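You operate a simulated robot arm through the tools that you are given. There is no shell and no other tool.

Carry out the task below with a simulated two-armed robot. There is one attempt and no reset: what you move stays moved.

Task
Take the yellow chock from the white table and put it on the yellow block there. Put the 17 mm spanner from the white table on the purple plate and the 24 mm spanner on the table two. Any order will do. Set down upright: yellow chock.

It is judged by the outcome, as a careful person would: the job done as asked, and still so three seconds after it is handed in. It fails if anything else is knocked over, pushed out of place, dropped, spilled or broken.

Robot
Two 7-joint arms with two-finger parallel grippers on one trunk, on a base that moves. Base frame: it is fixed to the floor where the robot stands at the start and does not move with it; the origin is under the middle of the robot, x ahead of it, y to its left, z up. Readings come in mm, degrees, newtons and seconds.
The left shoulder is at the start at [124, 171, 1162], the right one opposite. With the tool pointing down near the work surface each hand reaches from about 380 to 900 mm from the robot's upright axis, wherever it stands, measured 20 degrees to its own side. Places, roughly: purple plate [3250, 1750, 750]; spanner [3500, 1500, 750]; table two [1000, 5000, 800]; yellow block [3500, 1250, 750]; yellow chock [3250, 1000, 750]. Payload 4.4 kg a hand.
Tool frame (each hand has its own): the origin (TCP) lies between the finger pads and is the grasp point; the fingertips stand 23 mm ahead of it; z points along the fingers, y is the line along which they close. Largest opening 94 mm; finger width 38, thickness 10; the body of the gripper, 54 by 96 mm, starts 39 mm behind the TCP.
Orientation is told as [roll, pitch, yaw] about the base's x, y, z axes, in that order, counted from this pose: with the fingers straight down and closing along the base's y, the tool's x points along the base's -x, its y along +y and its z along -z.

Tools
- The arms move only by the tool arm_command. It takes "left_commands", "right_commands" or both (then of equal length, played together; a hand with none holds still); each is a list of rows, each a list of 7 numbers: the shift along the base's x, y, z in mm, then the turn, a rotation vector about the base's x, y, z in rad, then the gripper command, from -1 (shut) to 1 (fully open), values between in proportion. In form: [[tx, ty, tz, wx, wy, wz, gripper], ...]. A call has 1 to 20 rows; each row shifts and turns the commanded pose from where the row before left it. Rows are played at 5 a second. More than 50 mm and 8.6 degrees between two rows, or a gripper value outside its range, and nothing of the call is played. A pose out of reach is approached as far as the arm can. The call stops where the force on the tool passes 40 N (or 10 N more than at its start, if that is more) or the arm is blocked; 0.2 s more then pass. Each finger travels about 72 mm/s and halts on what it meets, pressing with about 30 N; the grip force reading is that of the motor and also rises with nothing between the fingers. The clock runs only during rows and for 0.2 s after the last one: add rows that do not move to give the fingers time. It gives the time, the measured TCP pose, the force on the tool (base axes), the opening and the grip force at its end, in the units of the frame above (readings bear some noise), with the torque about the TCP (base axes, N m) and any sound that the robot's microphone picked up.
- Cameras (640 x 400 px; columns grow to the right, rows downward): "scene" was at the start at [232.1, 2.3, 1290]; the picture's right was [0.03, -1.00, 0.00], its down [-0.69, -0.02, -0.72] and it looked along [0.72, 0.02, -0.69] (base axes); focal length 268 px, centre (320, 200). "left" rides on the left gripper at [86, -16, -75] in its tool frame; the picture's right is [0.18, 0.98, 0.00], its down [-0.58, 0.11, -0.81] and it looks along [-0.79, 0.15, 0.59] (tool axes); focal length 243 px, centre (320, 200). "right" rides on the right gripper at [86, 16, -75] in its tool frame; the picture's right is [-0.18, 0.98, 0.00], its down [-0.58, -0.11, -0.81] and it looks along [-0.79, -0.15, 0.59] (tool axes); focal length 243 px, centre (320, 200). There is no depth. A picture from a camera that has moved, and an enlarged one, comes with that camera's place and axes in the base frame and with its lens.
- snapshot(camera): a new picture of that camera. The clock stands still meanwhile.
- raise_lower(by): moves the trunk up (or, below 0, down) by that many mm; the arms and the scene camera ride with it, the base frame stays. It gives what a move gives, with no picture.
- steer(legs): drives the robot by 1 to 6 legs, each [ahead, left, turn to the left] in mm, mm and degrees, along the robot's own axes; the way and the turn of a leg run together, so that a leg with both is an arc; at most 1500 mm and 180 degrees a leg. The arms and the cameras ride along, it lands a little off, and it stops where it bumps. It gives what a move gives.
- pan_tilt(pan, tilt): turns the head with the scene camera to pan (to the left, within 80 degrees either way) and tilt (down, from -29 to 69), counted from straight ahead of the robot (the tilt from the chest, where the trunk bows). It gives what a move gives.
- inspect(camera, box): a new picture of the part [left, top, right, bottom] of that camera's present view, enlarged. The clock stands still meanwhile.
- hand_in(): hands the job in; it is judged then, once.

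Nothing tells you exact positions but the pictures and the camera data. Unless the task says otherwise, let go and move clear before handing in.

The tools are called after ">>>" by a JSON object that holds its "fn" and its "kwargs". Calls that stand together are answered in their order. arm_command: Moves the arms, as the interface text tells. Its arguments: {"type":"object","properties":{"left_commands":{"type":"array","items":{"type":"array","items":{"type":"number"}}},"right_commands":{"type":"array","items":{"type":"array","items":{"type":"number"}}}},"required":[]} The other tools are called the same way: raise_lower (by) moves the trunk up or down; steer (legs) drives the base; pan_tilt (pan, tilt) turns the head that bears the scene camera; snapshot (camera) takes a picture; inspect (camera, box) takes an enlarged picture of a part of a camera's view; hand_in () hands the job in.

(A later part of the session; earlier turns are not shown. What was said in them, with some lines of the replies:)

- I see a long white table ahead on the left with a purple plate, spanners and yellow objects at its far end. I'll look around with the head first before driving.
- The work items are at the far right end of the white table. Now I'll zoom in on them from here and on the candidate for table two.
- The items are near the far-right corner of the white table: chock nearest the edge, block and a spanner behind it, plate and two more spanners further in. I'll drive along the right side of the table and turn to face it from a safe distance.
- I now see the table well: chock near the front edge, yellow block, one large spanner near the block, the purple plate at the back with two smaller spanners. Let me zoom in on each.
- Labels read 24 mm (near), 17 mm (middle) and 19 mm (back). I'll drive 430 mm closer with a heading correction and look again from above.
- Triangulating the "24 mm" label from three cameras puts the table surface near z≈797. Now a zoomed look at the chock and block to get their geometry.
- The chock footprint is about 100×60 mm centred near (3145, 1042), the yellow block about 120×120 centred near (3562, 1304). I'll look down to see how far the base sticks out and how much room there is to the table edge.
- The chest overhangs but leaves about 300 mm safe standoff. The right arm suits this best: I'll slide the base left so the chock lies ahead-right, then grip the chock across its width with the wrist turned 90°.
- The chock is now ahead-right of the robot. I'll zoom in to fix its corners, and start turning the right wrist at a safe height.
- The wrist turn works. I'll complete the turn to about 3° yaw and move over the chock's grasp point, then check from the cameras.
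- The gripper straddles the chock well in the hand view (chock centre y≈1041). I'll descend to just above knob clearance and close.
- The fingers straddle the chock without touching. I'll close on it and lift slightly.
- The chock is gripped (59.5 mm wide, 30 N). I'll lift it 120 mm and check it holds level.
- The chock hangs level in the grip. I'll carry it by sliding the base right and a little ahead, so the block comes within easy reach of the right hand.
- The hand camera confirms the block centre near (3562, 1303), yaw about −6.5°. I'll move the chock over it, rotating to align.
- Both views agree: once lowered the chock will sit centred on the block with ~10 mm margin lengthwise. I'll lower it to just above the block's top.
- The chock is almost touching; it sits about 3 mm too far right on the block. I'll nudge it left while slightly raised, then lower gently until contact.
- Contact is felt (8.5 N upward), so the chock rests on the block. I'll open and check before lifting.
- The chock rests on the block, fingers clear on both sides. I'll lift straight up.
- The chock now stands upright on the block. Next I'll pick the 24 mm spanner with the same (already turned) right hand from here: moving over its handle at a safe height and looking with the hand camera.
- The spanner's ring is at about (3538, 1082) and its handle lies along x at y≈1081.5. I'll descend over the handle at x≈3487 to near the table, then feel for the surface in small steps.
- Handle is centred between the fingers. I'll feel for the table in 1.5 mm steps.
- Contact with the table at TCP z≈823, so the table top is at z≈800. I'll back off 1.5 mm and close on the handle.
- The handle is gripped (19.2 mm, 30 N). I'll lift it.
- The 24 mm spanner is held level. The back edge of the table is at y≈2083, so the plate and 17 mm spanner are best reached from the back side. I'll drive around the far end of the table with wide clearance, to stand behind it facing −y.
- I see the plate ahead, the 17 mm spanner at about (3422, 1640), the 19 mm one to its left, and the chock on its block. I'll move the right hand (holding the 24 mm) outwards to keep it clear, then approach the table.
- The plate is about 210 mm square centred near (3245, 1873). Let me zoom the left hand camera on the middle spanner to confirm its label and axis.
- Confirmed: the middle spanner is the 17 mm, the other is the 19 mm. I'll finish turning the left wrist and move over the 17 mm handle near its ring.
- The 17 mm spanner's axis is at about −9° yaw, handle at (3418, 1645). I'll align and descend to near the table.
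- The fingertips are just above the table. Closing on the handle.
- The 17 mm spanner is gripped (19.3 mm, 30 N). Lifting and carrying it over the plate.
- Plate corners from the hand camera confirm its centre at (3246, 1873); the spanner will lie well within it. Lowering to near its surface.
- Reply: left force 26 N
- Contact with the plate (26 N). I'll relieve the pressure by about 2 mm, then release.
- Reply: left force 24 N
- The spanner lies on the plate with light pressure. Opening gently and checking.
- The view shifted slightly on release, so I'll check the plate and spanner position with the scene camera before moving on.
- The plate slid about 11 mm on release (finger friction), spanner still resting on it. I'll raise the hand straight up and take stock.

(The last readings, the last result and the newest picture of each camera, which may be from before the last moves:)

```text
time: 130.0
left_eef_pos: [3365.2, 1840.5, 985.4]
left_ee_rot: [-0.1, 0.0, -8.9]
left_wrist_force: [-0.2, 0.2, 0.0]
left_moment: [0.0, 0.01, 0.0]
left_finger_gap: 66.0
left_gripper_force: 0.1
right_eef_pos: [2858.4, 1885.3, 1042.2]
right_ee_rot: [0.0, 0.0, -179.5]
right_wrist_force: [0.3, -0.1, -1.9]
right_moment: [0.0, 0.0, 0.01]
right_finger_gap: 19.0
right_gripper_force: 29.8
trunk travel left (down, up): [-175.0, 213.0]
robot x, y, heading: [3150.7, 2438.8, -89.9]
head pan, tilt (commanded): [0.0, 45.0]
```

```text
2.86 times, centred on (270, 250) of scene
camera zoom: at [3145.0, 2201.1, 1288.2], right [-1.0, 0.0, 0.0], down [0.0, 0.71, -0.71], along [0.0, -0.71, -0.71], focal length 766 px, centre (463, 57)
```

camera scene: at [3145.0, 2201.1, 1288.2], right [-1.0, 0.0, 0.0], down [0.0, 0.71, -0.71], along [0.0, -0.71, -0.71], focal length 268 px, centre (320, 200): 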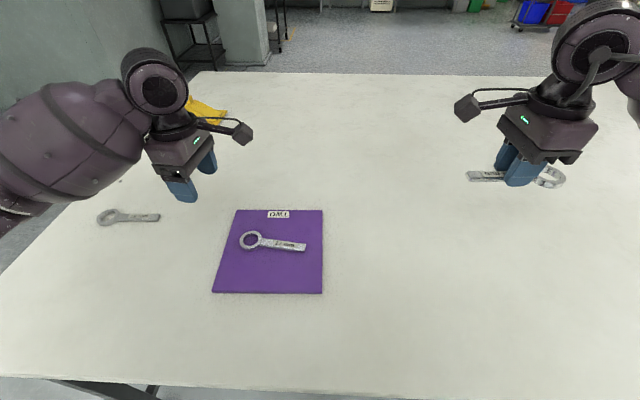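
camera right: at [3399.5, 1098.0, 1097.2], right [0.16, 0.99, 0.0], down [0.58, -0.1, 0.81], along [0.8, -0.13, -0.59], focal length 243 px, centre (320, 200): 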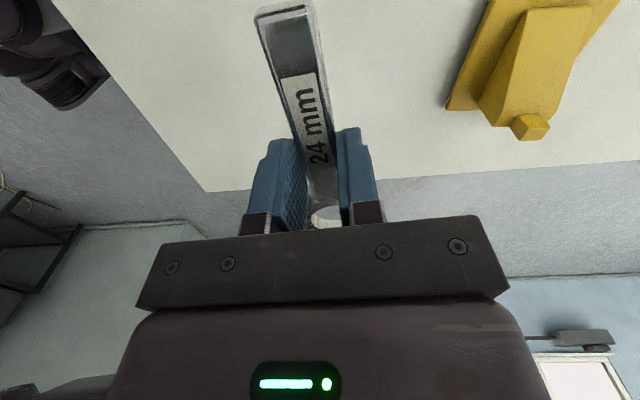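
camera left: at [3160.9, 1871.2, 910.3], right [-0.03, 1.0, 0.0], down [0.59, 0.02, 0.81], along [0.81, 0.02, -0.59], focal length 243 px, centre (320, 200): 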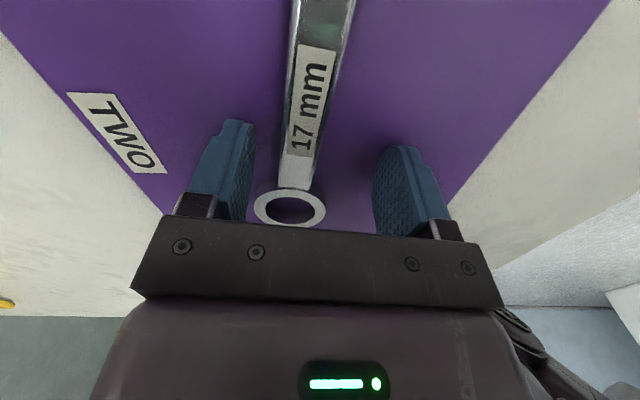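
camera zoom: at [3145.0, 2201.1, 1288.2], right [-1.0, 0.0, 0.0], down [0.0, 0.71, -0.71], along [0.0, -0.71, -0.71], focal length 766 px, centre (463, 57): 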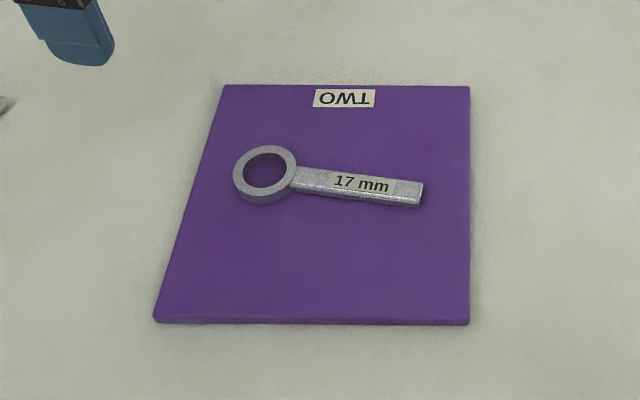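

The 17 mm spanner lies flat and fully on the purple plate; its slight shift is negligible. Now I'll tuck the left hand back to its neutral pose, back away, and look for table two.

>>> {"fn": "arm_command", "kwargs": {"left_commands": [[1, 4, 0, 0, 0, -0.1415, 0.4], [1, 4, 0, 0, 0, -0.1415, 0.4], [1, 4, 0, 0, 0, -0.1415, 0.4], [1, 4, 0, 0, 0, -0.1415, 0.4], [1, 4, 0, 0, 0, -0.1415, 0.4], [0, 4, 0, 0, 0, -0.1415, 0.4], [0, 4, 0, 0, 0, -0.1415, 0.4], [0, 4, 0, 0, 0, -0.1415, 0.4], [0, 3, 0, 0, 0, -0.1415, 0.4], [0, 3, 0, 0, 0, -0.1415, 0.4], [0, 0, 0, 0, 0, 0, 0.4]]}}

>>> {"fn": "steer", "kwargs": {"legs": [[-450, 0, 0]]}}

>>> {"fn": "pan_tilt", "kwargs": {"pan": -80, "tilt": 20}}

>>> {"fn": "snapshot", "kwargs": {"camera": "scene"}}

```text
time: 132.4
left_eef_pos: [3369.3, 1881.2, 986.1]
left_ee_rot: [-0.1, 0.0, -90.1]
left_wrist_force: [0.5, -0.4, 0.2]
left_moment: [0.01, 0.01, 0.0]
left_finger_gap: 65.8
left_gripper_force: 0.1
right_eef_pos: [2859.1, 1884.9, 1043.1]
right_ee_rot: [0.0, 0.1, -179.4]
right_wrist_force: [-0.3, 0.0, -1.0]
right_moment: [0.0, 0.01, 0.01]
right_finger_gap: 19.1
right_gripper_force: 29.8
trunk travel left (down, up): [-175.0, 213.0]
robot x, y, heading: [3149.4, 2435.4, -90.2]
head pan, tilt (commanded): [0.0, 45.0]
```

```text
time: 135.1
left_eef_pos: [3371.7, 2325.2, 987.2]
left_ee_rot: [0.0, 0.0, -89.9]
left_wrist_force: [-1.1, 0.0, 0.6]
left_moment: [-0.02, 0.03, -0.04]
left_finger_gap: 66.0
left_gripper_force: 0.2
right_eef_pos: [2861.1, 2330.0, 1043.0]
right_ee_rot: [0.0, -0.1, -179.1]
right_wrist_force: [-1.0, -0.3, -0.5]
right_moment: [-0.01, 0.0, 0.02]
right_finger_gap: 19.2
right_gripper_force: 30.3
trunk travel left (down, up): [-175.0, 213.0]
robot x, y, heading: [3149.2, 2877.5, -89.8]
head pan, tilt (commanded): [0.0, 45.0]
```

```text
time: 136.6
left_eef_pos: [3371.2, 2324.0, 986.8]
left_ee_rot: [0.0, 0.0, -89.9]
left_wrist_force: [-0.1, -0.4, 0.4]
left_moment: [0.01, 0.0, -0.01]
left_finger_gap: 65.9
left_gripper_force: 0.1
right_eef_pos: [2860.0, 2329.1, 1041.7]
right_ee_rot: [0.0, 0.0, -179.3]
right_wrist_force: [-0.1, 0.1, -1.9]
right_moment: [0.04, -0.06, -0.04]
right_finger_gap: 19.2
right_gripper_force: 30.2
trunk travel left (down, up): [-175.0, 213.0]
robot x, y, heading: [3145.2, 2879.5, -89.7]
head pan, tilt (commanded): [-80.0, 20.0]
```

```text
taken
camera scene: at [3053.8, 2709.0, 1326.9], right [-0.18, 0.98, 0.0], down [0.34, 0.06, -0.94], along [-0.92, -0.17, -0.34], focal length 268 px, centre (320, 200)
```

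scene: 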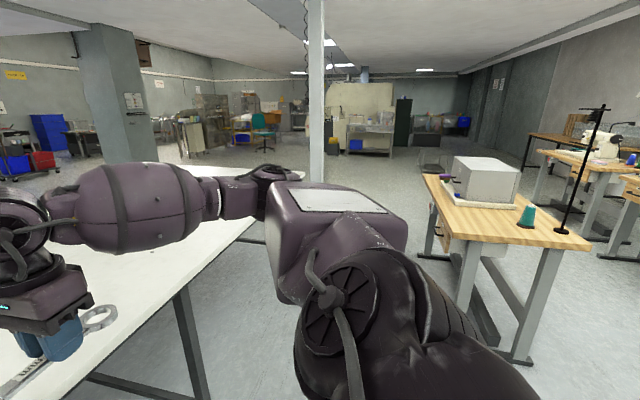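

The nearest sewing table's corner is around (1900, 3600). I'll turn right to face the sewing tables and look for the "table two" label.

>>> {"fn": "steer", "kwargs": {"legs": [[0, 0, -135]]}}

>>> {"fn": "pan_tilt", "kwargs": {"pan": 0, "tilt": 15}}

>>> {"fn": "snapshot", "kwargs": {"camera": "scene"}}

>>> {"fn": "inspect", "kwargs": {"camera": "scene", "box": [160, 100, 480, 300]}}

```text
time: 142.5
left_eef_pos: [2595.5, 3106.1, 987.3]
left_ee_rot: [-0.1, 0.0, 136.0]
left_wrist_force: [-0.4, -0.8, -0.3]
left_moment: [0.01, -0.02, -0.01]
left_finger_gap: 65.9
left_gripper_force: 0.1
right_eef_pos: [2955.0, 3467.5, 1042.5]
right_ee_rot: [0.0, 0.0, 46.6]
right_wrist_force: [0.7, 0.4, -0.8]
right_moment: [0.0, 0.04, 0.02]
right_finger_gap: 19.5
right_gripper_force: 30.0
trunk travel left (down, up): [-175.0, 213.0]
robot x, y, heading: [3152.4, 2882.3, 135.9]
head pan, tilt (commanded): [-80.0, 20.0]
```

```text
time: 144.1
left_eef_pos: [2594.8, 3104.3, 985.6]
left_ee_rot: [0.1, 0.0, 135.9]
left_wrist_force: [0.0, -1.6, 0.2]
left_moment: [0.02, 0.0, -0.02]
left_finger_gap: 65.6
left_gripper_force: 0.0
right_eef_pos: [2953.6, 3468.3, 1043.3]
right_ee_rot: [0.0, -0.1, 46.5]
right_wrist_force: [0.4, 0.4, -0.7]
right_moment: [0.02, 0.02, -0.01]
right_finger_gap: 19.3
right_gripper_force: 30.1
trunk travel left (down, up): [-175.0, 213.0]
robot x, y, heading: [3151.6, 2878.3, 136.1]
head pan, tilt (commanded): [0.0, 15.0]
```

```text
taken
camera scene: at [2967.9, 3049.5, 1335.1], right [0.69, 0.72, 0.0], down [0.19, -0.18, -0.97], along [-0.69, 0.67, -0.26], focal length 268 px, centre (320, 200)
```

scene: 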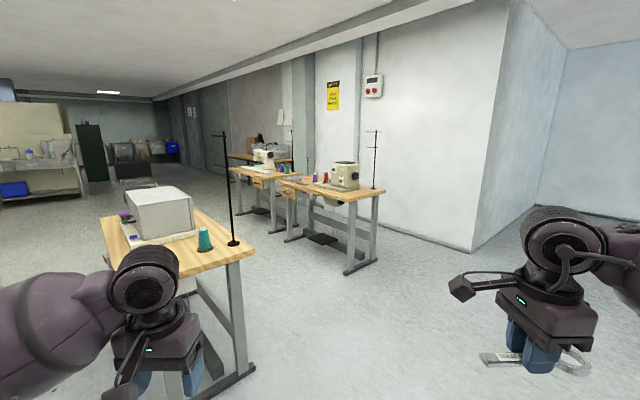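

```text
2.00 times, centred on (320, 200) of scene
camera zoom: at [2967.9, 3049.5, 1335.1], right [0.69, 0.72, 0.0], down [0.19, -0.18, -0.97], along [-0.69, 0.67, -0.26], focal length 536 px, centre (320, 200)
```

zoom: 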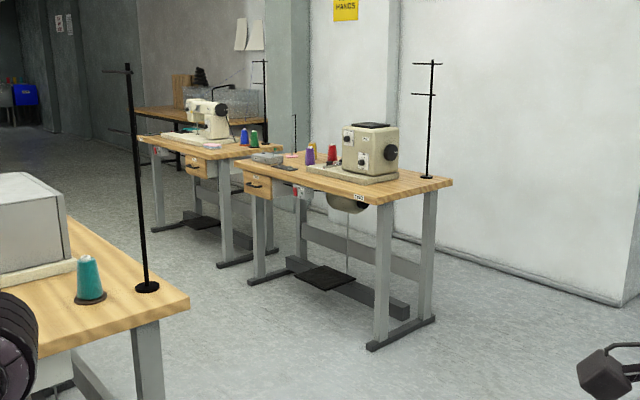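

>>> {"fn": "inspect", "kwargs": {"camera": "scene", "box": [270, 155, 390, 230]}}

>>> {"fn": "inspect", "kwargs": {"camera": "scene", "box": [320, 180, 380, 217]}}

>>> {"fn": "inspect", "kwargs": {"camera": "scene", "box": [215, 140, 305, 200]}}

```text
5.33 times, centred on (330, 192) of scene
camera zoom: at [2967.9, 3049.5, 1335.1], right [0.69, 0.72, 0.0], down [0.19, -0.18, -0.97], along [-0.69, 0.67, -0.26], focal length 1431 px, centre (267, 240)
```

zoom: 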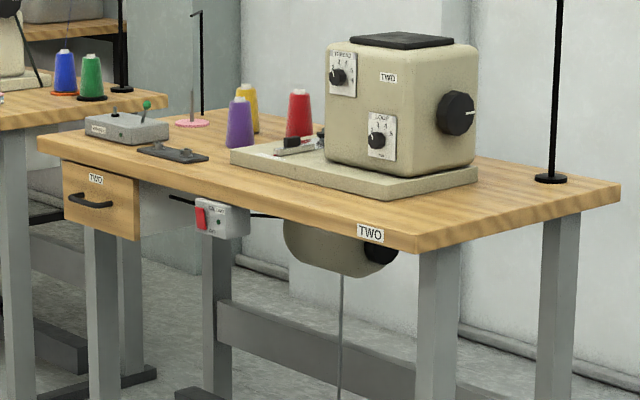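

```text
10.67 times, centred on (350, 198) of scene
camera zoom: at [2967.9, 3049.5, 1335.1], right [0.69, 0.72, 0.0], down [0.19, -0.18, -0.97], along [-0.69, 0.67, -0.26], focal length 2862 px, centre (0, 216)
```

zoom: 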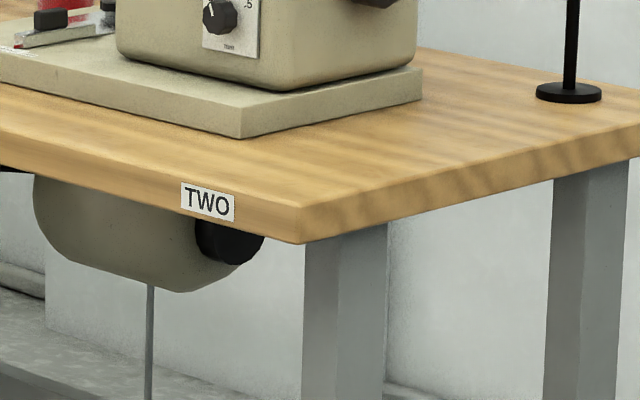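

```text
6.67 times, centred on (260, 170) of scene
camera zoom: at [2967.9, 3049.5, 1335.1], right [0.69, 0.72, 0.0], down [0.19, -0.18, -0.97], along [-0.69, 0.67, -0.26], focal length 1788 px, centre (720, 400)
```

zoom: 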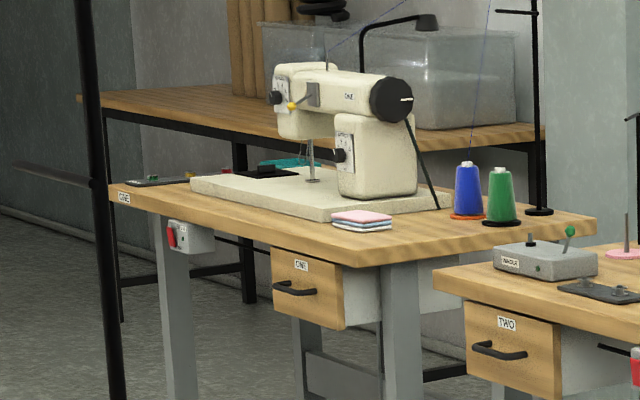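

Table two is the middle one, labelled "TWO" on its south edge; its free space is around its south-east corner, with a thread stand at the north-east corner. I'll drive around to its east end, keeping distance, and look again.

>>> {"fn": "steer", "kwargs": {"legs": [[0, 0, -46], [1500, 0, 0], [150, 0, 0], [0, 0, 90], [550, 0, 0]]}}

>>> {"fn": "pan_tilt", "kwargs": {"pan": 0, "tilt": 30}}

>>> {"fn": "snapshot", "kwargs": {"camera": "scene"}}

```text
time: 161.1
left_eef_pos: [2068.4, 4314.6, 986.4]
left_ee_rot: [0.0, 0.0, 178.4]
left_wrist_force: [0.6, -0.9, -0.3]
left_moment: [0.0, 0.02, 0.01]
left_finger_gap: 65.8
left_gripper_force: 0.1
right_eef_pos: [2087.4, 4825.3, 1043.0]
right_ee_rot: [0.0, -0.1, 89.1]
right_wrist_force: [0.1, -0.4, -1.2]
right_moment: [-0.01, -0.01, 0.02]
right_finger_gap: 19.5
right_gripper_force: 29.5
trunk travel left (down, up): [-175.0, 213.0]
robot x, y, heading: [2624.8, 4524.5, 178.5]
head pan, tilt (commanded): [0.0, 15.0]
```

```text
time: 161.8
left_eef_pos: [2069.6, 4315.5, 985.1]
left_ee_rot: [0.0, 0.0, 178.4]
left_wrist_force: [0.1, 1.5, 0.2]
left_moment: [0.0, -0.04, 0.01]
left_finger_gap: 65.6
left_gripper_force: 0.0
right_eef_pos: [2088.0, 4826.1, 1042.8]
right_ee_rot: [0.0, 0.1, 89.1]
right_wrist_force: [-0.1, 0.6, -1.1]
right_moment: [-0.03, 0.01, 0.01]
right_finger_gap: 19.4
right_gripper_force: 30.1
trunk travel left (down, up): [-175.0, 213.0]
robot x, y, heading: [2630.6, 4522.7, 178.1]
head pan, tilt (commanded): [0.0, 30.0]
```

```text
taken
camera scene: at [2383.5, 4528.6, 1311.0], right [0.03, 1.0, 0.0], down [0.5, -0.01, -0.87], along [-0.87, 0.02, -0.5], focal length 268 px, centre (320, 200)
```

scene: 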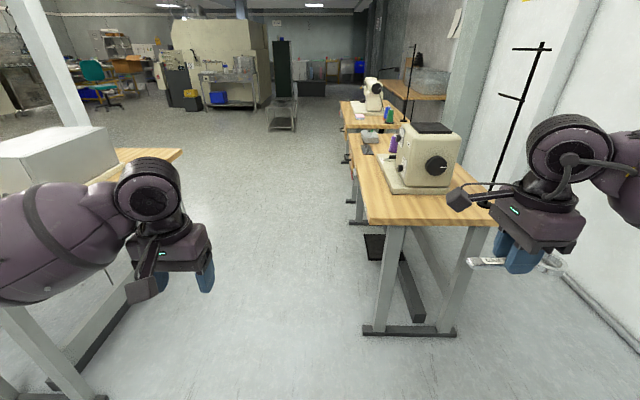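

Triangulation from two views gives table two's top at z≈769, SE corner near (1593, 4703). Let me zoom in on the free area.

>>> {"fn": "inspect", "kwargs": {"camera": "scene", "box": [335, 110, 515, 235]}}

```text
3.20 times, centred on (425, 172) of scene
camera zoom: at [2383.5, 4528.6, 1311.0], right [0.03, 1.0, 0.0], down [0.5, -0.01, -0.87], along [-0.87, 0.02, -0.5], focal length 858 px, centre (-16, 288)
```

zoom: 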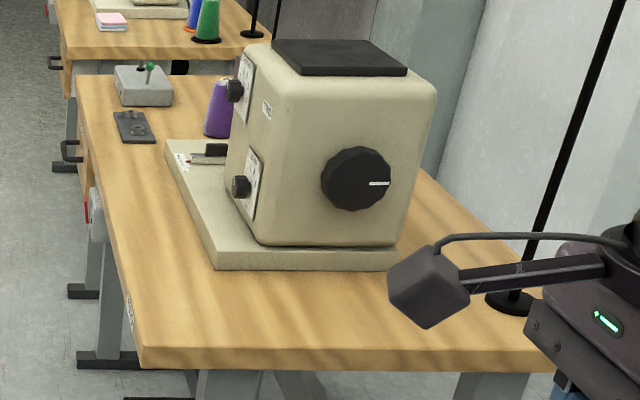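

The east strip of table two (x 1410–1600, y 4700–5000) is free and wide enough, and the spanner already points along y. I'll drive ahead 570 mm so the right hand is above it.

>>> {"fn": "steer", "kwargs": {"legs": [[400, 0, 0], [165, 0, 0]]}}

>>> {"fn": "pan_tilt", "kwargs": {"pan": -20, "tilt": 45}}

>>> {"fn": "snapshot", "kwargs": {"camera": "scene"}}

>>> {"fn": "snapshot", "kwargs": {"camera": "right"}}

```text
time: 165.4
left_eef_pos: [1501.4, 4324.6, 987.0]
left_ee_rot: [-0.1, 0.1, 178.8]
left_wrist_force: [-0.8, 0.5, -0.8]
left_moment: [0.0, -0.01, -0.01]
left_finger_gap: 65.9
left_gripper_force: 0.1
right_eef_pos: [1516.8, 4834.2, 1043.1]
right_ee_rot: [0.0, 0.0, 89.5]
right_wrist_force: [-0.4, 0.6, -1.3]
right_moment: [0.0, 0.04, 0.03]
right_finger_gap: 18.9
right_gripper_force: 29.8
trunk travel left (down, up): [-175.0, 213.0]
robot x, y, heading: [2059.8, 4536.0, 178.8]
head pan, tilt (commanded): [0.0, 30.0]
```

```text
time: 166.2
left_eef_pos: [1501.8, 4325.5, 985.2]
left_ee_rot: [-0.1, 0.0, 178.7]
left_wrist_force: [-0.2, 0.0, 0.7]
left_moment: [0.01, 0.0, 0.01]
left_finger_gap: 65.8
left_gripper_force: 0.2
right_eef_pos: [1518.5, 4834.8, 1042.4]
right_ee_rot: [0.0, 0.0, 89.5]
right_wrist_force: [-0.3, 0.0, -0.9]
right_moment: [-0.01, 0.01, -0.02]
right_finger_gap: 19.3
right_gripper_force: 29.9
trunk travel left (down, up): [-175.0, 213.0]
robot x, y, heading: [2060.6, 4535.2, 178.7]
head pan, tilt (commanded): [-20.0, 45.0]
```

```text
taken
camera scene: at [1829.3, 4567.5, 1288.3], right [0.36, 0.93, 0.0], down [0.66, -0.25, -0.71], along [-0.66, 0.25, -0.71], focal length 268 px, centre (320, 200)
```

scene: 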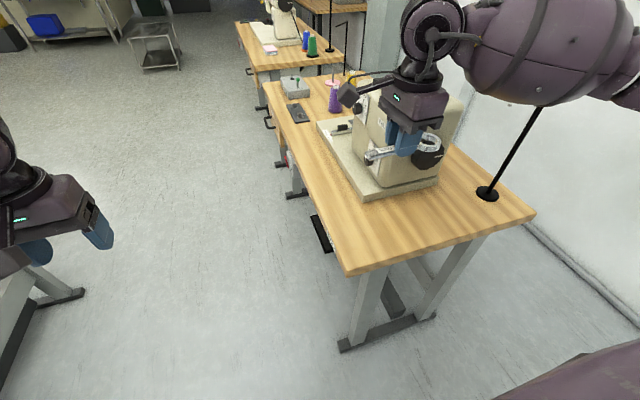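

```text
taken
camera right: at [1500.1, 4748.4, 1116.9], right [-0.98, 0.19, 0.0], down [0.11, 0.58, 0.81], along [0.16, 0.79, -0.59], focal length 243 px, centre (320, 200)
```

right: 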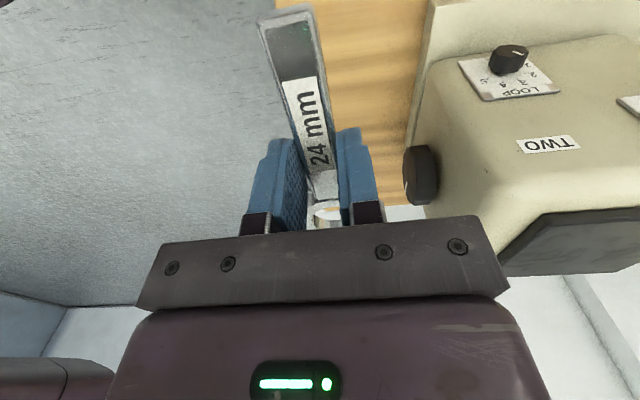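

The strip is free: base plate ends at x≈1387, table edge at x≈1580, handwheel and thread stand are to the north. I'll shift to (1490, 4848) and descend part of the way.

>>> {"fn": "arm_command", "kwargs": {"right_commands": [[-14, 7, 0, 0, 0, 0, -1], [-13, 7, 0, 0, 0, 0, -1], [0, 0, -35, 0, 0, 0, -1], [0, 0, -35, 0, 0, 0, -1], [0, 0, -35, 0, 0, 0, -1], [0, 0, -35, 0, 0, 0, -1], [0, 0, 0, 0, 0, 0, -1]]}}

>>> {"fn": "snapshot", "kwargs": {"camera": "scene"}}

>>> {"fn": "snapshot", "kwargs": {"camera": "right"}}

```text
time: 167.8
left_eef_pos: [1501.7, 4326.0, 985.8]
left_ee_rot: [0.0, -0.1, 178.8]
left_wrist_force: [0.7, 0.2, -0.5]
left_moment: [-0.01, 0.02, -0.04]
left_finger_gap: 65.9
left_gripper_force: 0.1
right_eef_pos: [1490.5, 4847.3, 902.6]
right_ee_rot: [0.0, 0.0, 89.6]
right_wrist_force: [-0.2, -1.0, -1.3]
right_moment: [0.03, 0.01, -0.04]
right_finger_gap: 19.4
right_gripper_force: 29.6
trunk travel left (down, up): [-175.0, 213.0]
robot x, y, heading: [2061.1, 4538.1, 178.8]
head pan, tilt (commanded): [-20.0, 45.0]
```

```text
taken
camera scene: at [1829.7, 4567.5, 1288.5], right [0.36, 0.93, 0.0], down [0.66, -0.25, -0.71], along [-0.66, 0.25, -0.71], focal length 268 px, centre (320, 200)
```

scene: 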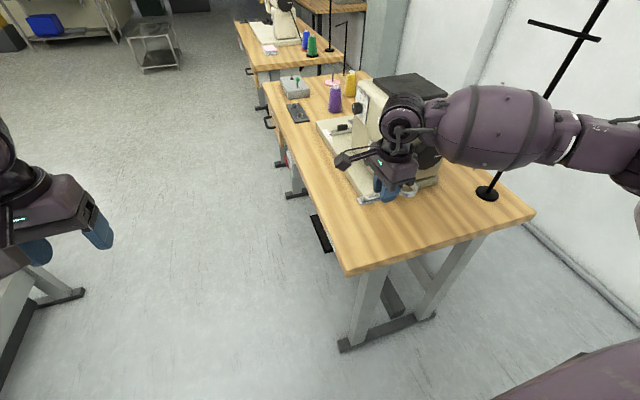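

```text
taken
camera right: at [1473.6, 4761.8, 977.3], right [-0.98, 0.19, 0.0], down [0.11, 0.58, 0.81], along [0.16, 0.79, -0.59], focal length 243 px, centre (320, 200)
```

right: 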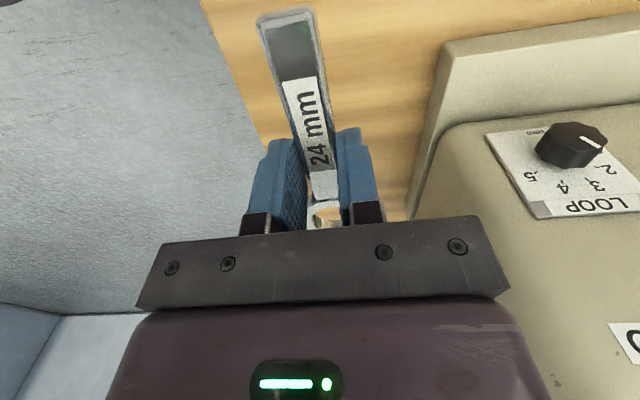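

The path is clear: table edge is ~76 mm east of the hand, machine base ~100 mm west. Continuing down to near the surface.

>>> {"fn": "arm_command", "kwargs": {"right_commands": [[0, 0, -30, 0, 0, 0, -1], [0, 0, -30, 0, 0, 0, -1], [0, 0, -22, 0, 0, 0, -1], [0, 0, -12, 0, 0, 0, -1], [0, 0, 0, 0, 0, 0, -1]]}}

>>> {"fn": "inspect", "kwargs": {"camera": "scene", "box": [320, 120, 540, 280]}}

>>> {"fn": "snapshot", "kwargs": {"camera": "right"}}

```text
time: 169.0
left_eef_pos: [1503.3, 4324.3, 985.3]
left_ee_rot: [0.0, 0.0, 178.8]
left_wrist_force: [-0.9, -0.8, -0.2]
left_moment: [0.02, 0.01, 0.02]
left_finger_gap: 65.8
left_gripper_force: 0.1
right_eef_pos: [1490.6, 4848.4, 807.7]
right_ee_rot: [0.0, 0.1, 89.6]
right_wrist_force: [0.2, 0.4, -0.5]
right_moment: [-0.01, -0.02, 0.03]
right_finger_gap: 19.3
right_gripper_force: 30.3
trunk travel left (down, up): [-175.0, 213.0]
robot x, y, heading: [2063.1, 4536.9, 178.9]
head pan, tilt (commanded): [-20.0, 45.0]
```

```text
2.50 times, centred on (430, 200) of scene
camera zoom: at [1829.5, 4567.6, 1288.3], right [0.36, 0.93, 0.0], down [0.66, -0.25, -0.71], along [-0.66, 0.25, -0.71], focal length 671 px, centre (45, 200)
```

zoom: 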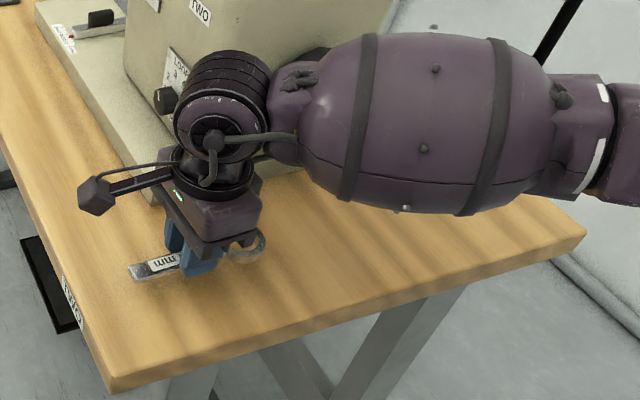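

```text
taken
camera right: at [1473.7, 4762.7, 882.0], right [-0.98, 0.19, 0.0], down [0.11, 0.58, 0.81], along [0.16, 0.79, -0.59], focal length 243 px, centre (320, 200)
```

right: 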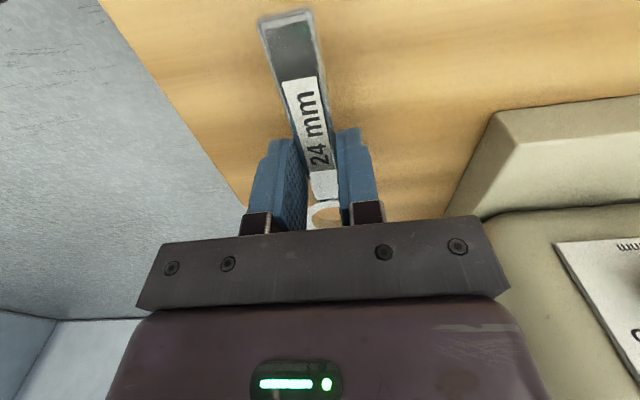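

>>> {"fn": "arm_command", "kwargs": {"right_commands": [[0, 0, -5, 0, 0, 0, -1], [0, 0, -4, 0, 0, 0, -1], [0, 0, -2, 0, 0, 0, -1], [0, 0, 0, 0, 0, 0, -1]]}}

>>> {"fn": "inspect", "kwargs": {"camera": "scene", "box": [340, 190, 440, 250]}}

```text
time: 170.0
left_eef_pos: [1501.6, 4324.9, 985.5]
left_ee_rot: [0.0, 0.1, 178.8]
left_wrist_force: [0.4, -1.1, 0.3]
left_moment: [-0.01, -0.01, 0.01]
left_finger_gap: 65.9
left_gripper_force: 0.0
right_eef_pos: [1490.9, 4849.6, 797.8]
right_ee_rot: [0.0, -0.1, 89.6]
right_wrist_force: [-0.3, 0.4, -0.9]
right_moment: [-0.05, 0.0, 0.02]
right_finger_gap: 19.4
right_gripper_force: 30.3
trunk travel left (down, up): [-175.0, 213.0]
robot x, y, heading: [2060.9, 4532.4, 178.7]
head pan, tilt (commanded): [-20.0, 45.0]
```

```text
6.40 times, centred on (390, 220) of scene
camera zoom: at [1829.4, 4567.6, 1288.3], right [0.36, 0.93, 0.0], down [0.66, -0.25, -0.71], along [-0.66, 0.25, -0.71], focal length 1717 px, centre (-128, 72)
```

zoom: 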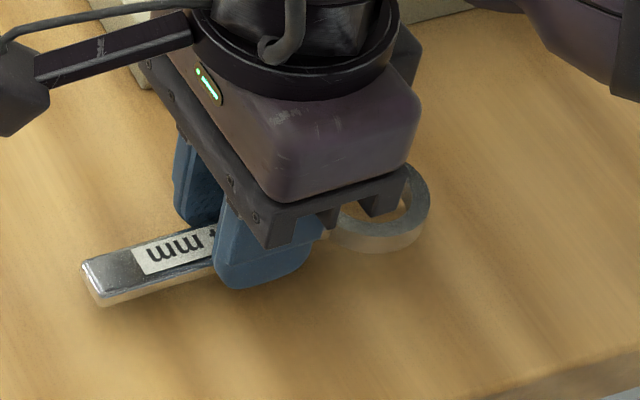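

Still a few millimetres above. Feeling down in 1 mm steps.

>>> {"fn": "arm_command", "kwargs": {"right_commands": [[0, 0, -1, 0, 0, 0, -1], [0, 0, -1, 0, 0, 0, -1], [0, 0, -1, 0, 0, 0, -1], [0, 0, 0, 0, 0, 0, -1]]}}

```text
time: 171.0
left_eef_pos: [1502.1, 4324.7, 985.8]
left_ee_rot: [0.0, 0.0, 178.8]
left_wrist_force: [0.8, 0.5, -0.3]
left_moment: [0.0, 0.0, 0.02]
left_finger_gap: 66.1
left_gripper_force: 0.1
right_eef_pos: [1490.6, 4849.7, 793.8]
right_ee_rot: [0.0, 0.0, 89.5]
right_wrist_force: [0.7, -0.4, -0.8]
right_moment: [0.0, -0.01, 0.0]
right_finger_gap: 19.6
right_gripper_force: 30.2
trunk travel left (down, up): [-175.0, 213.0]
robot x, y, heading: [2057.9, 4535.5, 178.9]
head pan, tilt (commanded): [-20.0, 45.0]
```

>>> {"fn": "arm_command", "kwargs": {"right_commands": [[0, 0, -1, 0, 0, 0, -1], [0, 0, -1, 0, 0, 0, -1], [0, 0, 0, 0, 0, 0, -1]]}}

```text
time: 171.8
left_eef_pos: [1503.4, 4323.7, 986.2]
left_ee_rot: [0.1, 0.1, 178.8]
left_wrist_force: [-0.3, -0.3, -0.2]
left_moment: [-0.02, -0.02, 0.03]
left_finger_gap: 65.6
left_gripper_force: 0.0
right_eef_pos: [1490.6, 4849.9, 792.6]
right_ee_rot: [-0.1, 0.1, 89.5]
right_wrist_force: [0.0, 0.4, -0.1]
right_moment: [-0.01, 0.0, 0.0]
right_finger_gap: 19.3
right_gripper_force: 30.1
trunk travel left (down, up): [-175.0, 213.0]
robot x, y, heading: [2061.1, 4534.9, 179.2]
head pan, tilt (commanded): [-20.0, 45.0]
```

>>> {"fn": "arm_command", "kwargs": {"right_commands": [[0, 0, -1, 0, 0, 0, -1], [0, 0, 0, 0, 0, 0, -1]]}}

>>> {"fn": "inspect", "kwargs": {"camera": "scene", "box": [340, 190, 440, 250]}}

```text
time: 172.4
left_eef_pos: [1502.7, 4324.9, 986.1]
left_ee_rot: [0.0, -0.1, 178.8]
left_wrist_force: [1.2, 0.4, 0.7]
left_moment: [0.0, 0.04, -0.01]
left_finger_gap: 65.6
left_gripper_force: 0.1
right_eef_pos: [1490.7, 4849.5, 792.2]
right_ee_rot: [-0.1, 0.0, 89.5]
right_wrist_force: [-0.1, -0.4, -0.4]
right_moment: [0.0, -0.02, 0.01]
right_finger_gap: 19.5
right_gripper_force: 30.5
trunk travel left (down, up): [-175.0, 213.0]
robot x, y, heading: [2060.8, 4536.6, 178.6]
head pan, tilt (commanded): [-20.0, 45.0]
```

```text
6.40 times, centred on (390, 220) of scene
camera zoom: at [1829.4, 4567.6, 1288.3], right [0.36, 0.93, 0.0], down [0.66, -0.25, -0.71], along [-0.66, 0.25, -0.71], focal length 1717 px, centre (-128, 72)
```

zoom: 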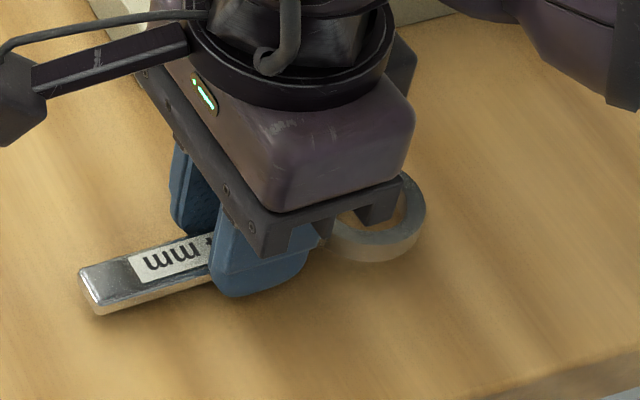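

>>> {"fn": "arm_command", "kwargs": {"right_commands": [[0, 0, -1, 0, 0, 0, -1], [0, 0, -1, 0, 0, 0, -1], [0, 0, 0, 0, 0, 0, -1]]}}

```text
time: 173.2
left_eef_pos: [1503.6, 4324.8, 986.7]
left_ee_rot: [0.1, 0.0, 178.7]
left_wrist_force: [0.2, -0.7, 0.4]
left_moment: [0.01, 0.0, 0.01]
left_finger_gap: 65.8
left_gripper_force: 0.1
right_eef_pos: [1490.6, 4848.8, 790.1]
right_ee_rot: [0.0, 0.0, 89.5]
right_wrist_force: [0.4, 0.4, -1.6]
right_moment: [-0.03, -0.02, -0.01]
right_finger_gap: 19.5
right_gripper_force: 30.1
trunk travel left (down, up): [-175.0, 213.0]
robot x, y, heading: [2059.0, 4533.3, 178.8]
head pan, tilt (commanded): [-20.0, 45.0]
```

>>> {"fn": "arm_command", "kwargs": {"right_commands": [[0, 0, -1, 0, 0, 0, -1], [0, 0, -1, 0, 0, 0, -1], [0, 0, 0, 0, 0, 0, -1]]}}

```text
time: 174.0
left_eef_pos: [1503.2, 4326.0, 985.8]
left_ee_rot: [0.0, 0.1, 178.8]
left_wrist_force: [-0.7, 0.6, -1.1]
left_moment: [0.0, -0.03, 0.02]
left_finger_gap: 65.5
left_gripper_force: 0.1
right_eef_pos: [1490.0, 4849.5, 787.3]
right_ee_rot: [0.0, 0.0, 89.5]
right_wrist_force: [-0.6, -0.1, -2.0]
right_moment: [-0.02, 0.0, 0.01]
right_finger_gap: 19.1
right_gripper_force: 29.9
trunk travel left (down, up): [-175.0, 213.0]
robot x, y, heading: [2060.2, 4534.5, 179.0]
head pan, tilt (commanded): [-20.0, 45.0]
```

>>> {"fn": "arm_command", "kwargs": {"right_commands": [[0, 0, -1, 0, 0, 0, -1], [0, 0, -1, 0, 0, 0, -1], [0, 0, 0, 0, 0, 0, -1]]}}

>>> {"fn": "inspect", "kwargs": {"camera": "scene", "box": [340, 190, 440, 250]}}

```text
time: 174.8
left_eef_pos: [1502.2, 4324.3, 985.8]
left_ee_rot: [0.0, 0.0, 178.8]
left_wrist_force: [0.3, 0.4, 0.4]
left_moment: [-0.02, 0.0, -0.03]
left_finger_gap: 65.9
left_gripper_force: 0.1
right_eef_pos: [1489.2, 4849.5, 785.5]
right_ee_rot: [0.0, 0.0, 89.5]
right_wrist_force: [0.2, 0.9, -2.2]
right_moment: [-0.02, -0.01, 0.02]
right_finger_gap: 19.4
right_gripper_force: 29.7
trunk travel left (down, up): [-175.0, 213.0]
robot x, y, heading: [2060.4, 4538.2, 179.0]
head pan, tilt (commanded): [-20.0, 45.0]
```

```text
6.40 times, centred on (390, 220) of scene
camera zoom: at [1829.4, 4567.6, 1288.3], right [0.36, 0.93, 0.0], down [0.66, -0.25, -0.71], along [-0.66, 0.25, -0.71], focal length 1717 px, centre (-128, 72)
```

zoom: 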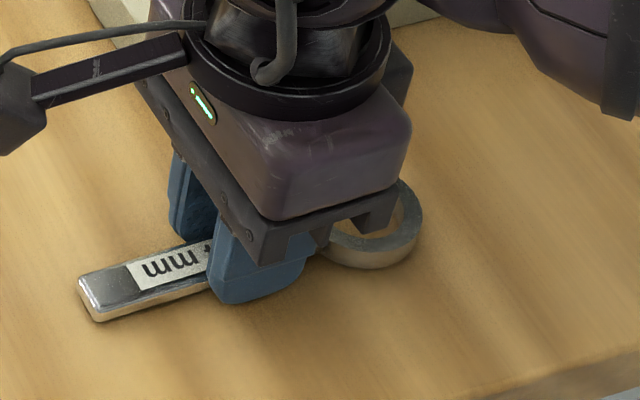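

Still hovering; the surface is a little lower than estimated. Continuing in small steps.

>>> {"fn": "arm_command", "kwargs": {"right_commands": [[0, 0, -1, 0, 0, 0, -1], [0, 0, -1, 0, 0, 0, -1], [0, 0, 0, 0, 0, 0, -1]]}}

```text
time: 175.6
left_eef_pos: [1502.2, 4324.6, 985.4]
left_ee_rot: [0.0, 0.0, 178.8]
left_wrist_force: [1.0, -0.5, -0.4]
left_moment: [-0.01, 0.0, -0.01]
left_finger_gap: 66.0
left_gripper_force: 0.0
right_eef_pos: [1491.1, 4850.6, 783.6]
right_ee_rot: [0.0, 0.0, 89.5]
right_wrist_force: [-0.8, 0.2, -0.6]
right_moment: [0.02, -0.01, 0.03]
right_finger_gap: 19.3
right_gripper_force: 29.7
trunk travel left (down, up): [-175.0, 213.0]
robot x, y, heading: [2059.8, 4534.9, 178.6]
head pan, tilt (commanded): [-20.0, 45.0]
```

>>> {"fn": "arm_command", "kwargs": {"right_commands": [[0, 0, -1, 0, 0, 0, -1], [0, 0, -1, 0, 0, 0, -1], [0, 0, 0, 0, 0, 0, -1]]}}

```text
time: 176.4
left_eef_pos: [1502.7, 4323.7, 987.0]
left_ee_rot: [0.0, -0.1, 178.8]
left_wrist_force: [0.8, 0.4, 0.1]
left_moment: [-0.03, 0.0, 0.0]
left_finger_gap: 65.6
left_gripper_force: 0.0
right_eef_pos: [1490.7, 4850.3, 783.3]
right_ee_rot: [0.2, -0.1, 89.5]
right_wrist_force: [1.1, 2.6, 14.4]
right_moment: [0.63, -0.06, -0.04]
right_finger_gap: 19.5
right_gripper_force: 30.3
trunk travel left (down, up): [-175.0, 213.0]
robot x, y, heading: [2063.1, 4532.6, 179.3]
head pan, tilt (commanded): [-20.0, 45.0]
```

Contact felt (14 N). Relieving about 1 mm, then releasing.

>>> {"fn": "arm_command", "kwargs": {"right_commands": [[0, 0, 1, 0, 0, 0, -1], [0, 0, 0, 0, 0, 0, -1]]}}

```text
time: 177.0
left_eef_pos: [1503.3, 4324.3, 986.0]
left_ee_rot: [0.0, -0.1, 178.8]
left_wrist_force: [0.0, 0.1, -0.8]
left_moment: [0.0, 0.04, 0.0]
left_finger_gap: 65.6
left_gripper_force: 0.1
right_eef_pos: [1490.2, 4850.1, 782.9]
right_ee_rot: [0.2, -0.1, 89.4]
right_wrist_force: [-2.1, 5.3, 13.6]
right_moment: [0.29, 0.05, -0.01]
right_finger_gap: 19.3
right_gripper_force: 29.7
trunk travel left (down, up): [-175.0, 213.0]
robot x, y, heading: [2062.5, 4535.6, 179.1]
head pan, tilt (commanded): [-20.0, 45.0]
```

>>> {"fn": "arm_command", "kwargs": {"right_commands": [[0, 0, 1, 0, 0, 0, -1], [0, 0, 0, 0, 0, 0, -1]]}}

```text
time: 177.6
left_eef_pos: [1503.4, 4324.4, 985.3]
left_ee_rot: [0.0, 0.1, 178.8]
left_wrist_force: [-0.3, -0.4, -0.8]
left_moment: [0.02, -0.01, -0.03]
left_finger_gap: 65.6
left_gripper_force: 0.1
right_eef_pos: [1490.8, 4848.6, 783.8]
right_ee_rot: [0.0, 0.0, 89.5]
right_wrist_force: [-1.9, 3.7, 10.8]
right_moment: [0.36, 0.03, 0.02]
right_finger_gap: 19.2
right_gripper_force: 30.1
trunk travel left (down, up): [-175.0, 213.0]
robot x, y, heading: [2063.9, 4536.2, 179.0]
head pan, tilt (commanded): [-20.0, 45.0]
```

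>>> {"fn": "arm_command", "kwargs": {"right_commands": [[0, 0, 0.7, 0, 0, 0, -1], [0, 0, 0, 0, 0, 0, -1], [0, 0, 0, 0, 0, 0, -0.4], [0, 0, 0, 0, 0, 0, -0.2], [0, 0, 0, 0, 0, 0, 0], [0, 0, 0, 0, 0, 0, 0.1], [0, 0, 0, 0, 0, 0, 0.1]]}}

>>> {"fn": "inspect", "kwargs": {"camera": "scene", "box": [340, 190, 440, 250]}}

>>> {"fn": "snapshot", "kwargs": {"camera": "right"}}

```text
time: 179.2
left_eef_pos: [1502.1, 4325.5, 986.2]
left_ee_rot: [0.0, 0.0, 178.9]
left_wrist_force: [-0.4, -0.4, 0.3]
left_moment: [-0.01, 0.01, 0.0]
left_finger_gap: 65.6
left_gripper_force: 0.0
right_eef_pos: [1490.0, 4848.8, 783.9]
right_ee_rot: [0.1, 0.0, 89.4]
right_wrist_force: [-0.2, -0.9, 0.3]
right_moment: [-0.04, 0.02, -0.01]
right_finger_gap: 51.8
right_gripper_force: 0.0
trunk travel left (down, up): [-175.0, 213.0]
robot x, y, heading: [2060.3, 4535.3, 178.8]
head pan, tilt (commanded): [-20.0, 45.0]
```

```text
6.40 times, centred on (390, 220) of scene
camera zoom: at [1829.5, 4567.5, 1288.3], right [0.36, 0.93, 0.0], down [0.66, -0.25, -0.71], along [-0.66, 0.25, -0.71], focal length 1717 px, centre (-128, 72)
```

zoom: 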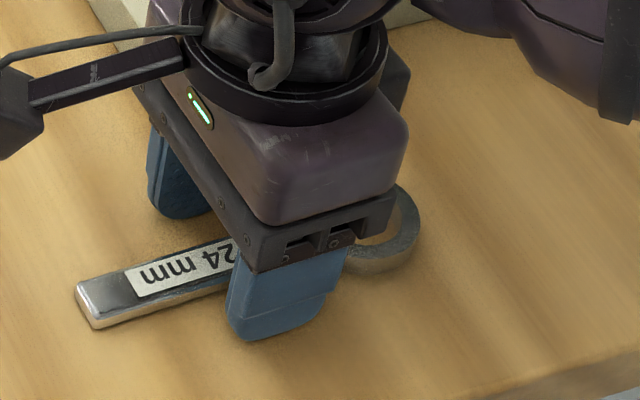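

```text
taken
camera right: at [1472.8, 4761.8, 858.3], right [-0.98, 0.19, 0.0], down [0.11, 0.58, 0.81], along [0.16, 0.79, -0.59], focal length 243 px, centre (320, 200)
```

right: 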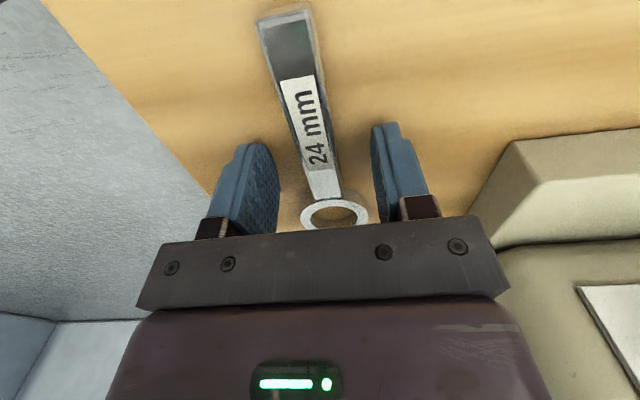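

The 24 mm spanner lies on table two, free of the fingers. Lifting straight up, then backing away.

>>> {"fn": "arm_command", "kwargs": {"right_commands": [[0, 0, 5, 0, 0, 0, 0.1], [0, 0, 15, 0, 0, 0, 0.1], [0, 0, 35, 0, 0, 0, 0.1], [0, 0, 40, 0, 0, 0, 0.1], [0, 0, 40, 0, 0, 0, 0.1], [0, 0, 40, 0, 0, 0, 0.1], [10, -5, 40, 0, 0, 0, 0.1], [15, -5, 30, 0, 0, 0, 0.1], [0, 0, 0, 0, 0, 0, 0.1]]}}

>>> {"fn": "snapshot", "kwargs": {"camera": "scene"}}

```text
time: 181.2
left_eef_pos: [1502.6, 4324.8, 986.2]
left_ee_rot: [0.0, 0.1, 178.9]
left_wrist_force: [-0.1, 1.1, 0.0]
left_moment: [-0.01, 0.0, -0.02]
left_finger_gap: 65.8
left_gripper_force: 0.0
right_eef_pos: [1513.4, 4841.6, 1029.5]
right_ee_rot: [0.0, 0.0, 89.5]
right_wrist_force: [-0.6, -0.8, -0.4]
right_moment: [0.01, 0.01, 0.01]
right_finger_gap: 51.4
right_gripper_force: 0.0
trunk travel left (down, up): [-175.0, 213.0]
robot x, y, heading: [2063.5, 4536.8, 178.7]
head pan, tilt (commanded): [-20.0, 45.0]
```

```text
taken
camera scene: at [1829.1, 4567.6, 1288.1], right [0.36, 0.93, 0.0], down [0.66, -0.25, -0.71], along [-0.66, 0.25, -0.71], focal length 268 px, centre (320, 200)
```

scene: 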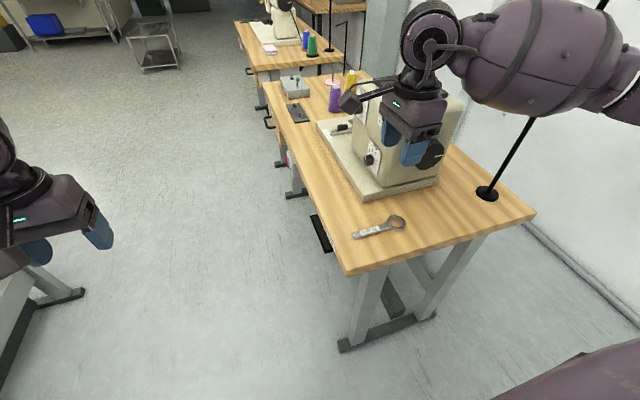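

Table two now holds the 24 mm spanner and nothing else there moved. I'll back away clear of the table and turn to verify the white table once more.

>>> {"fn": "steer", "kwargs": {"legs": [[-550, 0, 0], [0, 0, 110]]}}

>>> {"fn": "pan_tilt", "kwargs": {"pan": 0, "tilt": 12}}

>>> {"fn": "snapshot", "kwargs": {"camera": "scene"}}

```text
time: 189.0
left_eef_pos: [3003.2, 4068.8, 985.9]
left_ee_rot: [0.0, 0.1, -71.6]
left_wrist_force: [-0.5, -0.6, -0.5]
left_moment: [0.01, 0.02, 0.03]
left_finger_gap: 65.9
left_gripper_force: 0.0
right_eef_pos: [2513.7, 3906.7, 1029.6]
right_ee_rot: [0.0, 0.0, -161.0]
right_wrist_force: [-0.6, -1.1, 0.5]
right_moment: [0.02, -0.02, 0.0]
right_finger_gap: 51.7
right_gripper_force: 0.0
trunk travel left (down, up): [-175.0, 213.0]
robot x, y, heading: [2620.0, 4523.5, -71.5]
head pan, tilt (commanded): [-20.0, 45.0]
```

```text
time: 190.0
left_eef_pos: [3004.3, 4068.2, 987.5]
left_ee_rot: [0.0, 0.0, -71.7]
left_wrist_force: [0.9, 1.0, 0.9]
left_moment: [0.04, 0.0, -0.01]
left_finger_gap: 66.0
left_gripper_force: 0.0
right_eef_pos: [2514.0, 3907.3, 1029.2]
right_ee_rot: [0.0, 0.0, -160.9]
right_wrist_force: [0.0, -0.6, 0.1]
right_moment: [0.01, -0.02, -0.01]
right_finger_gap: 51.6
right_gripper_force: 0.1
trunk travel left (down, up): [-175.0, 213.0]
robot x, y, heading: [2620.5, 4524.5, -71.4]
head pan, tilt (commanded): [0.0, 12.0]
```

```text
taken
camera scene: at [2693.7, 4290.8, 1339.9], right [-0.95, -0.32, 0.0], down [-0.07, 0.2, -0.98], along [0.31, -0.93, -0.21], focal length 268 px, centre (320, 200)
```

scene: 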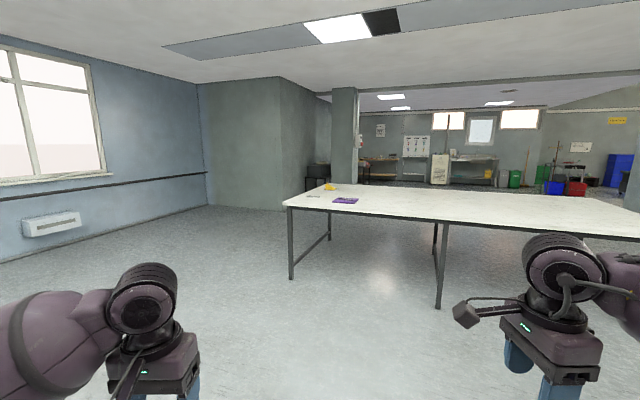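

>>> {"fn": "inspect", "kwargs": {"camera": "scene", "box": [295, 175, 375, 215]}}

>>> {"fn": "pan_tilt", "kwargs": {"pan": -80, "tilt": 20}}

>>> {"fn": "snapshot", "kwargs": {"camera": "scene"}}

```text
8.00 times, centred on (335, 195) of scene
camera zoom: at [2693.7, 4290.8, 1339.9], right [-0.95, -0.32, 0.0], down [-0.07, 0.2, -0.98], along [0.31, -0.93, -0.21], focal length 2146 px, centre (200, 240)
```

zoom: 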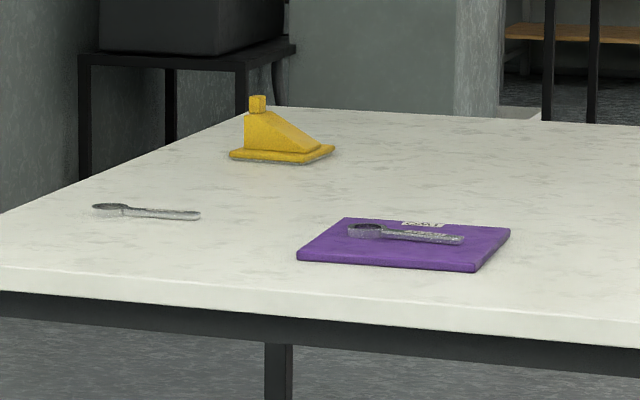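

```text
time: 191.5
left_eef_pos: [3003.7, 4067.7, 986.2]
left_ee_rot: [0.0, 0.0, -71.8]
left_wrist_force: [0.0, -0.1, -0.2]
left_moment: [0.02, 0.01, 0.03]
left_finger_gap: 65.8
left_gripper_force: 0.1
right_eef_pos: [2514.3, 3907.2, 1029.1]
right_ee_rot: [0.1, 0.1, -161.0]
right_wrist_force: [0.4, 0.3, -0.2]
right_moment: [-0.02, -0.05, -0.02]
right_finger_gap: 51.8
right_gripper_force: 0.1
trunk travel left (down, up): [-175.0, 213.0]
robot x, y, heading: [2614.7, 4525.0, -71.7]
head pan, tilt (commanded): [-80.0, 20.0]
```

```text
taken
camera scene: at [2582.4, 4335.0, 1327.0], right [-0.48, 0.88, 0.0], down [0.3, 0.16, -0.94], along [-0.83, -0.45, -0.34], focal length 268 px, centre (320, 200)
```

scene: 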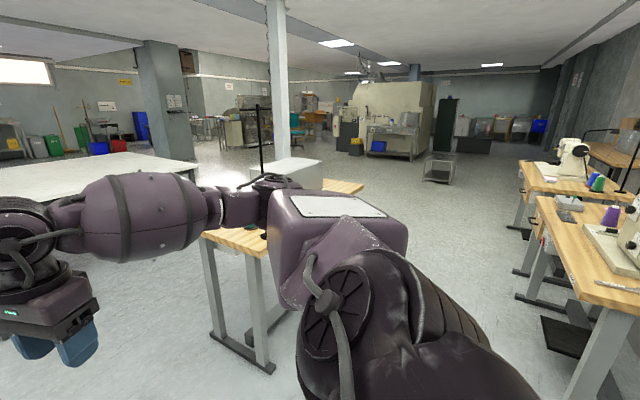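

Everything is in place: the chock stands upright on the yellow block, the 17 mm spanner lies on the purple plate, the 24 mm spanner lies on table two, and the 19 mm spanner was not touched. Both hands are empty and clear, so I'm handing in.

>>> {"fn": "hand_in", "kwargs": {}}

```text
The job is handed in.
```

All three items are where you asked, and I've handed the job in; no verdict came back. I checked everything with the cameras just before that.

- **Yellow chock:** it stands upright on the yellow block, roughly centred.
- **17 mm spanner:** it lies flat on the purple plate. The plate slid about 12 mm when I released the spanner, and I left it there.
- **24 mm spanner:** it lies on table two, the sewing table labelled "TWO", on the free strip at its east end.

I didn't touch the 19 mm spanner or anything on the other tables. Both hands are empty and clear.
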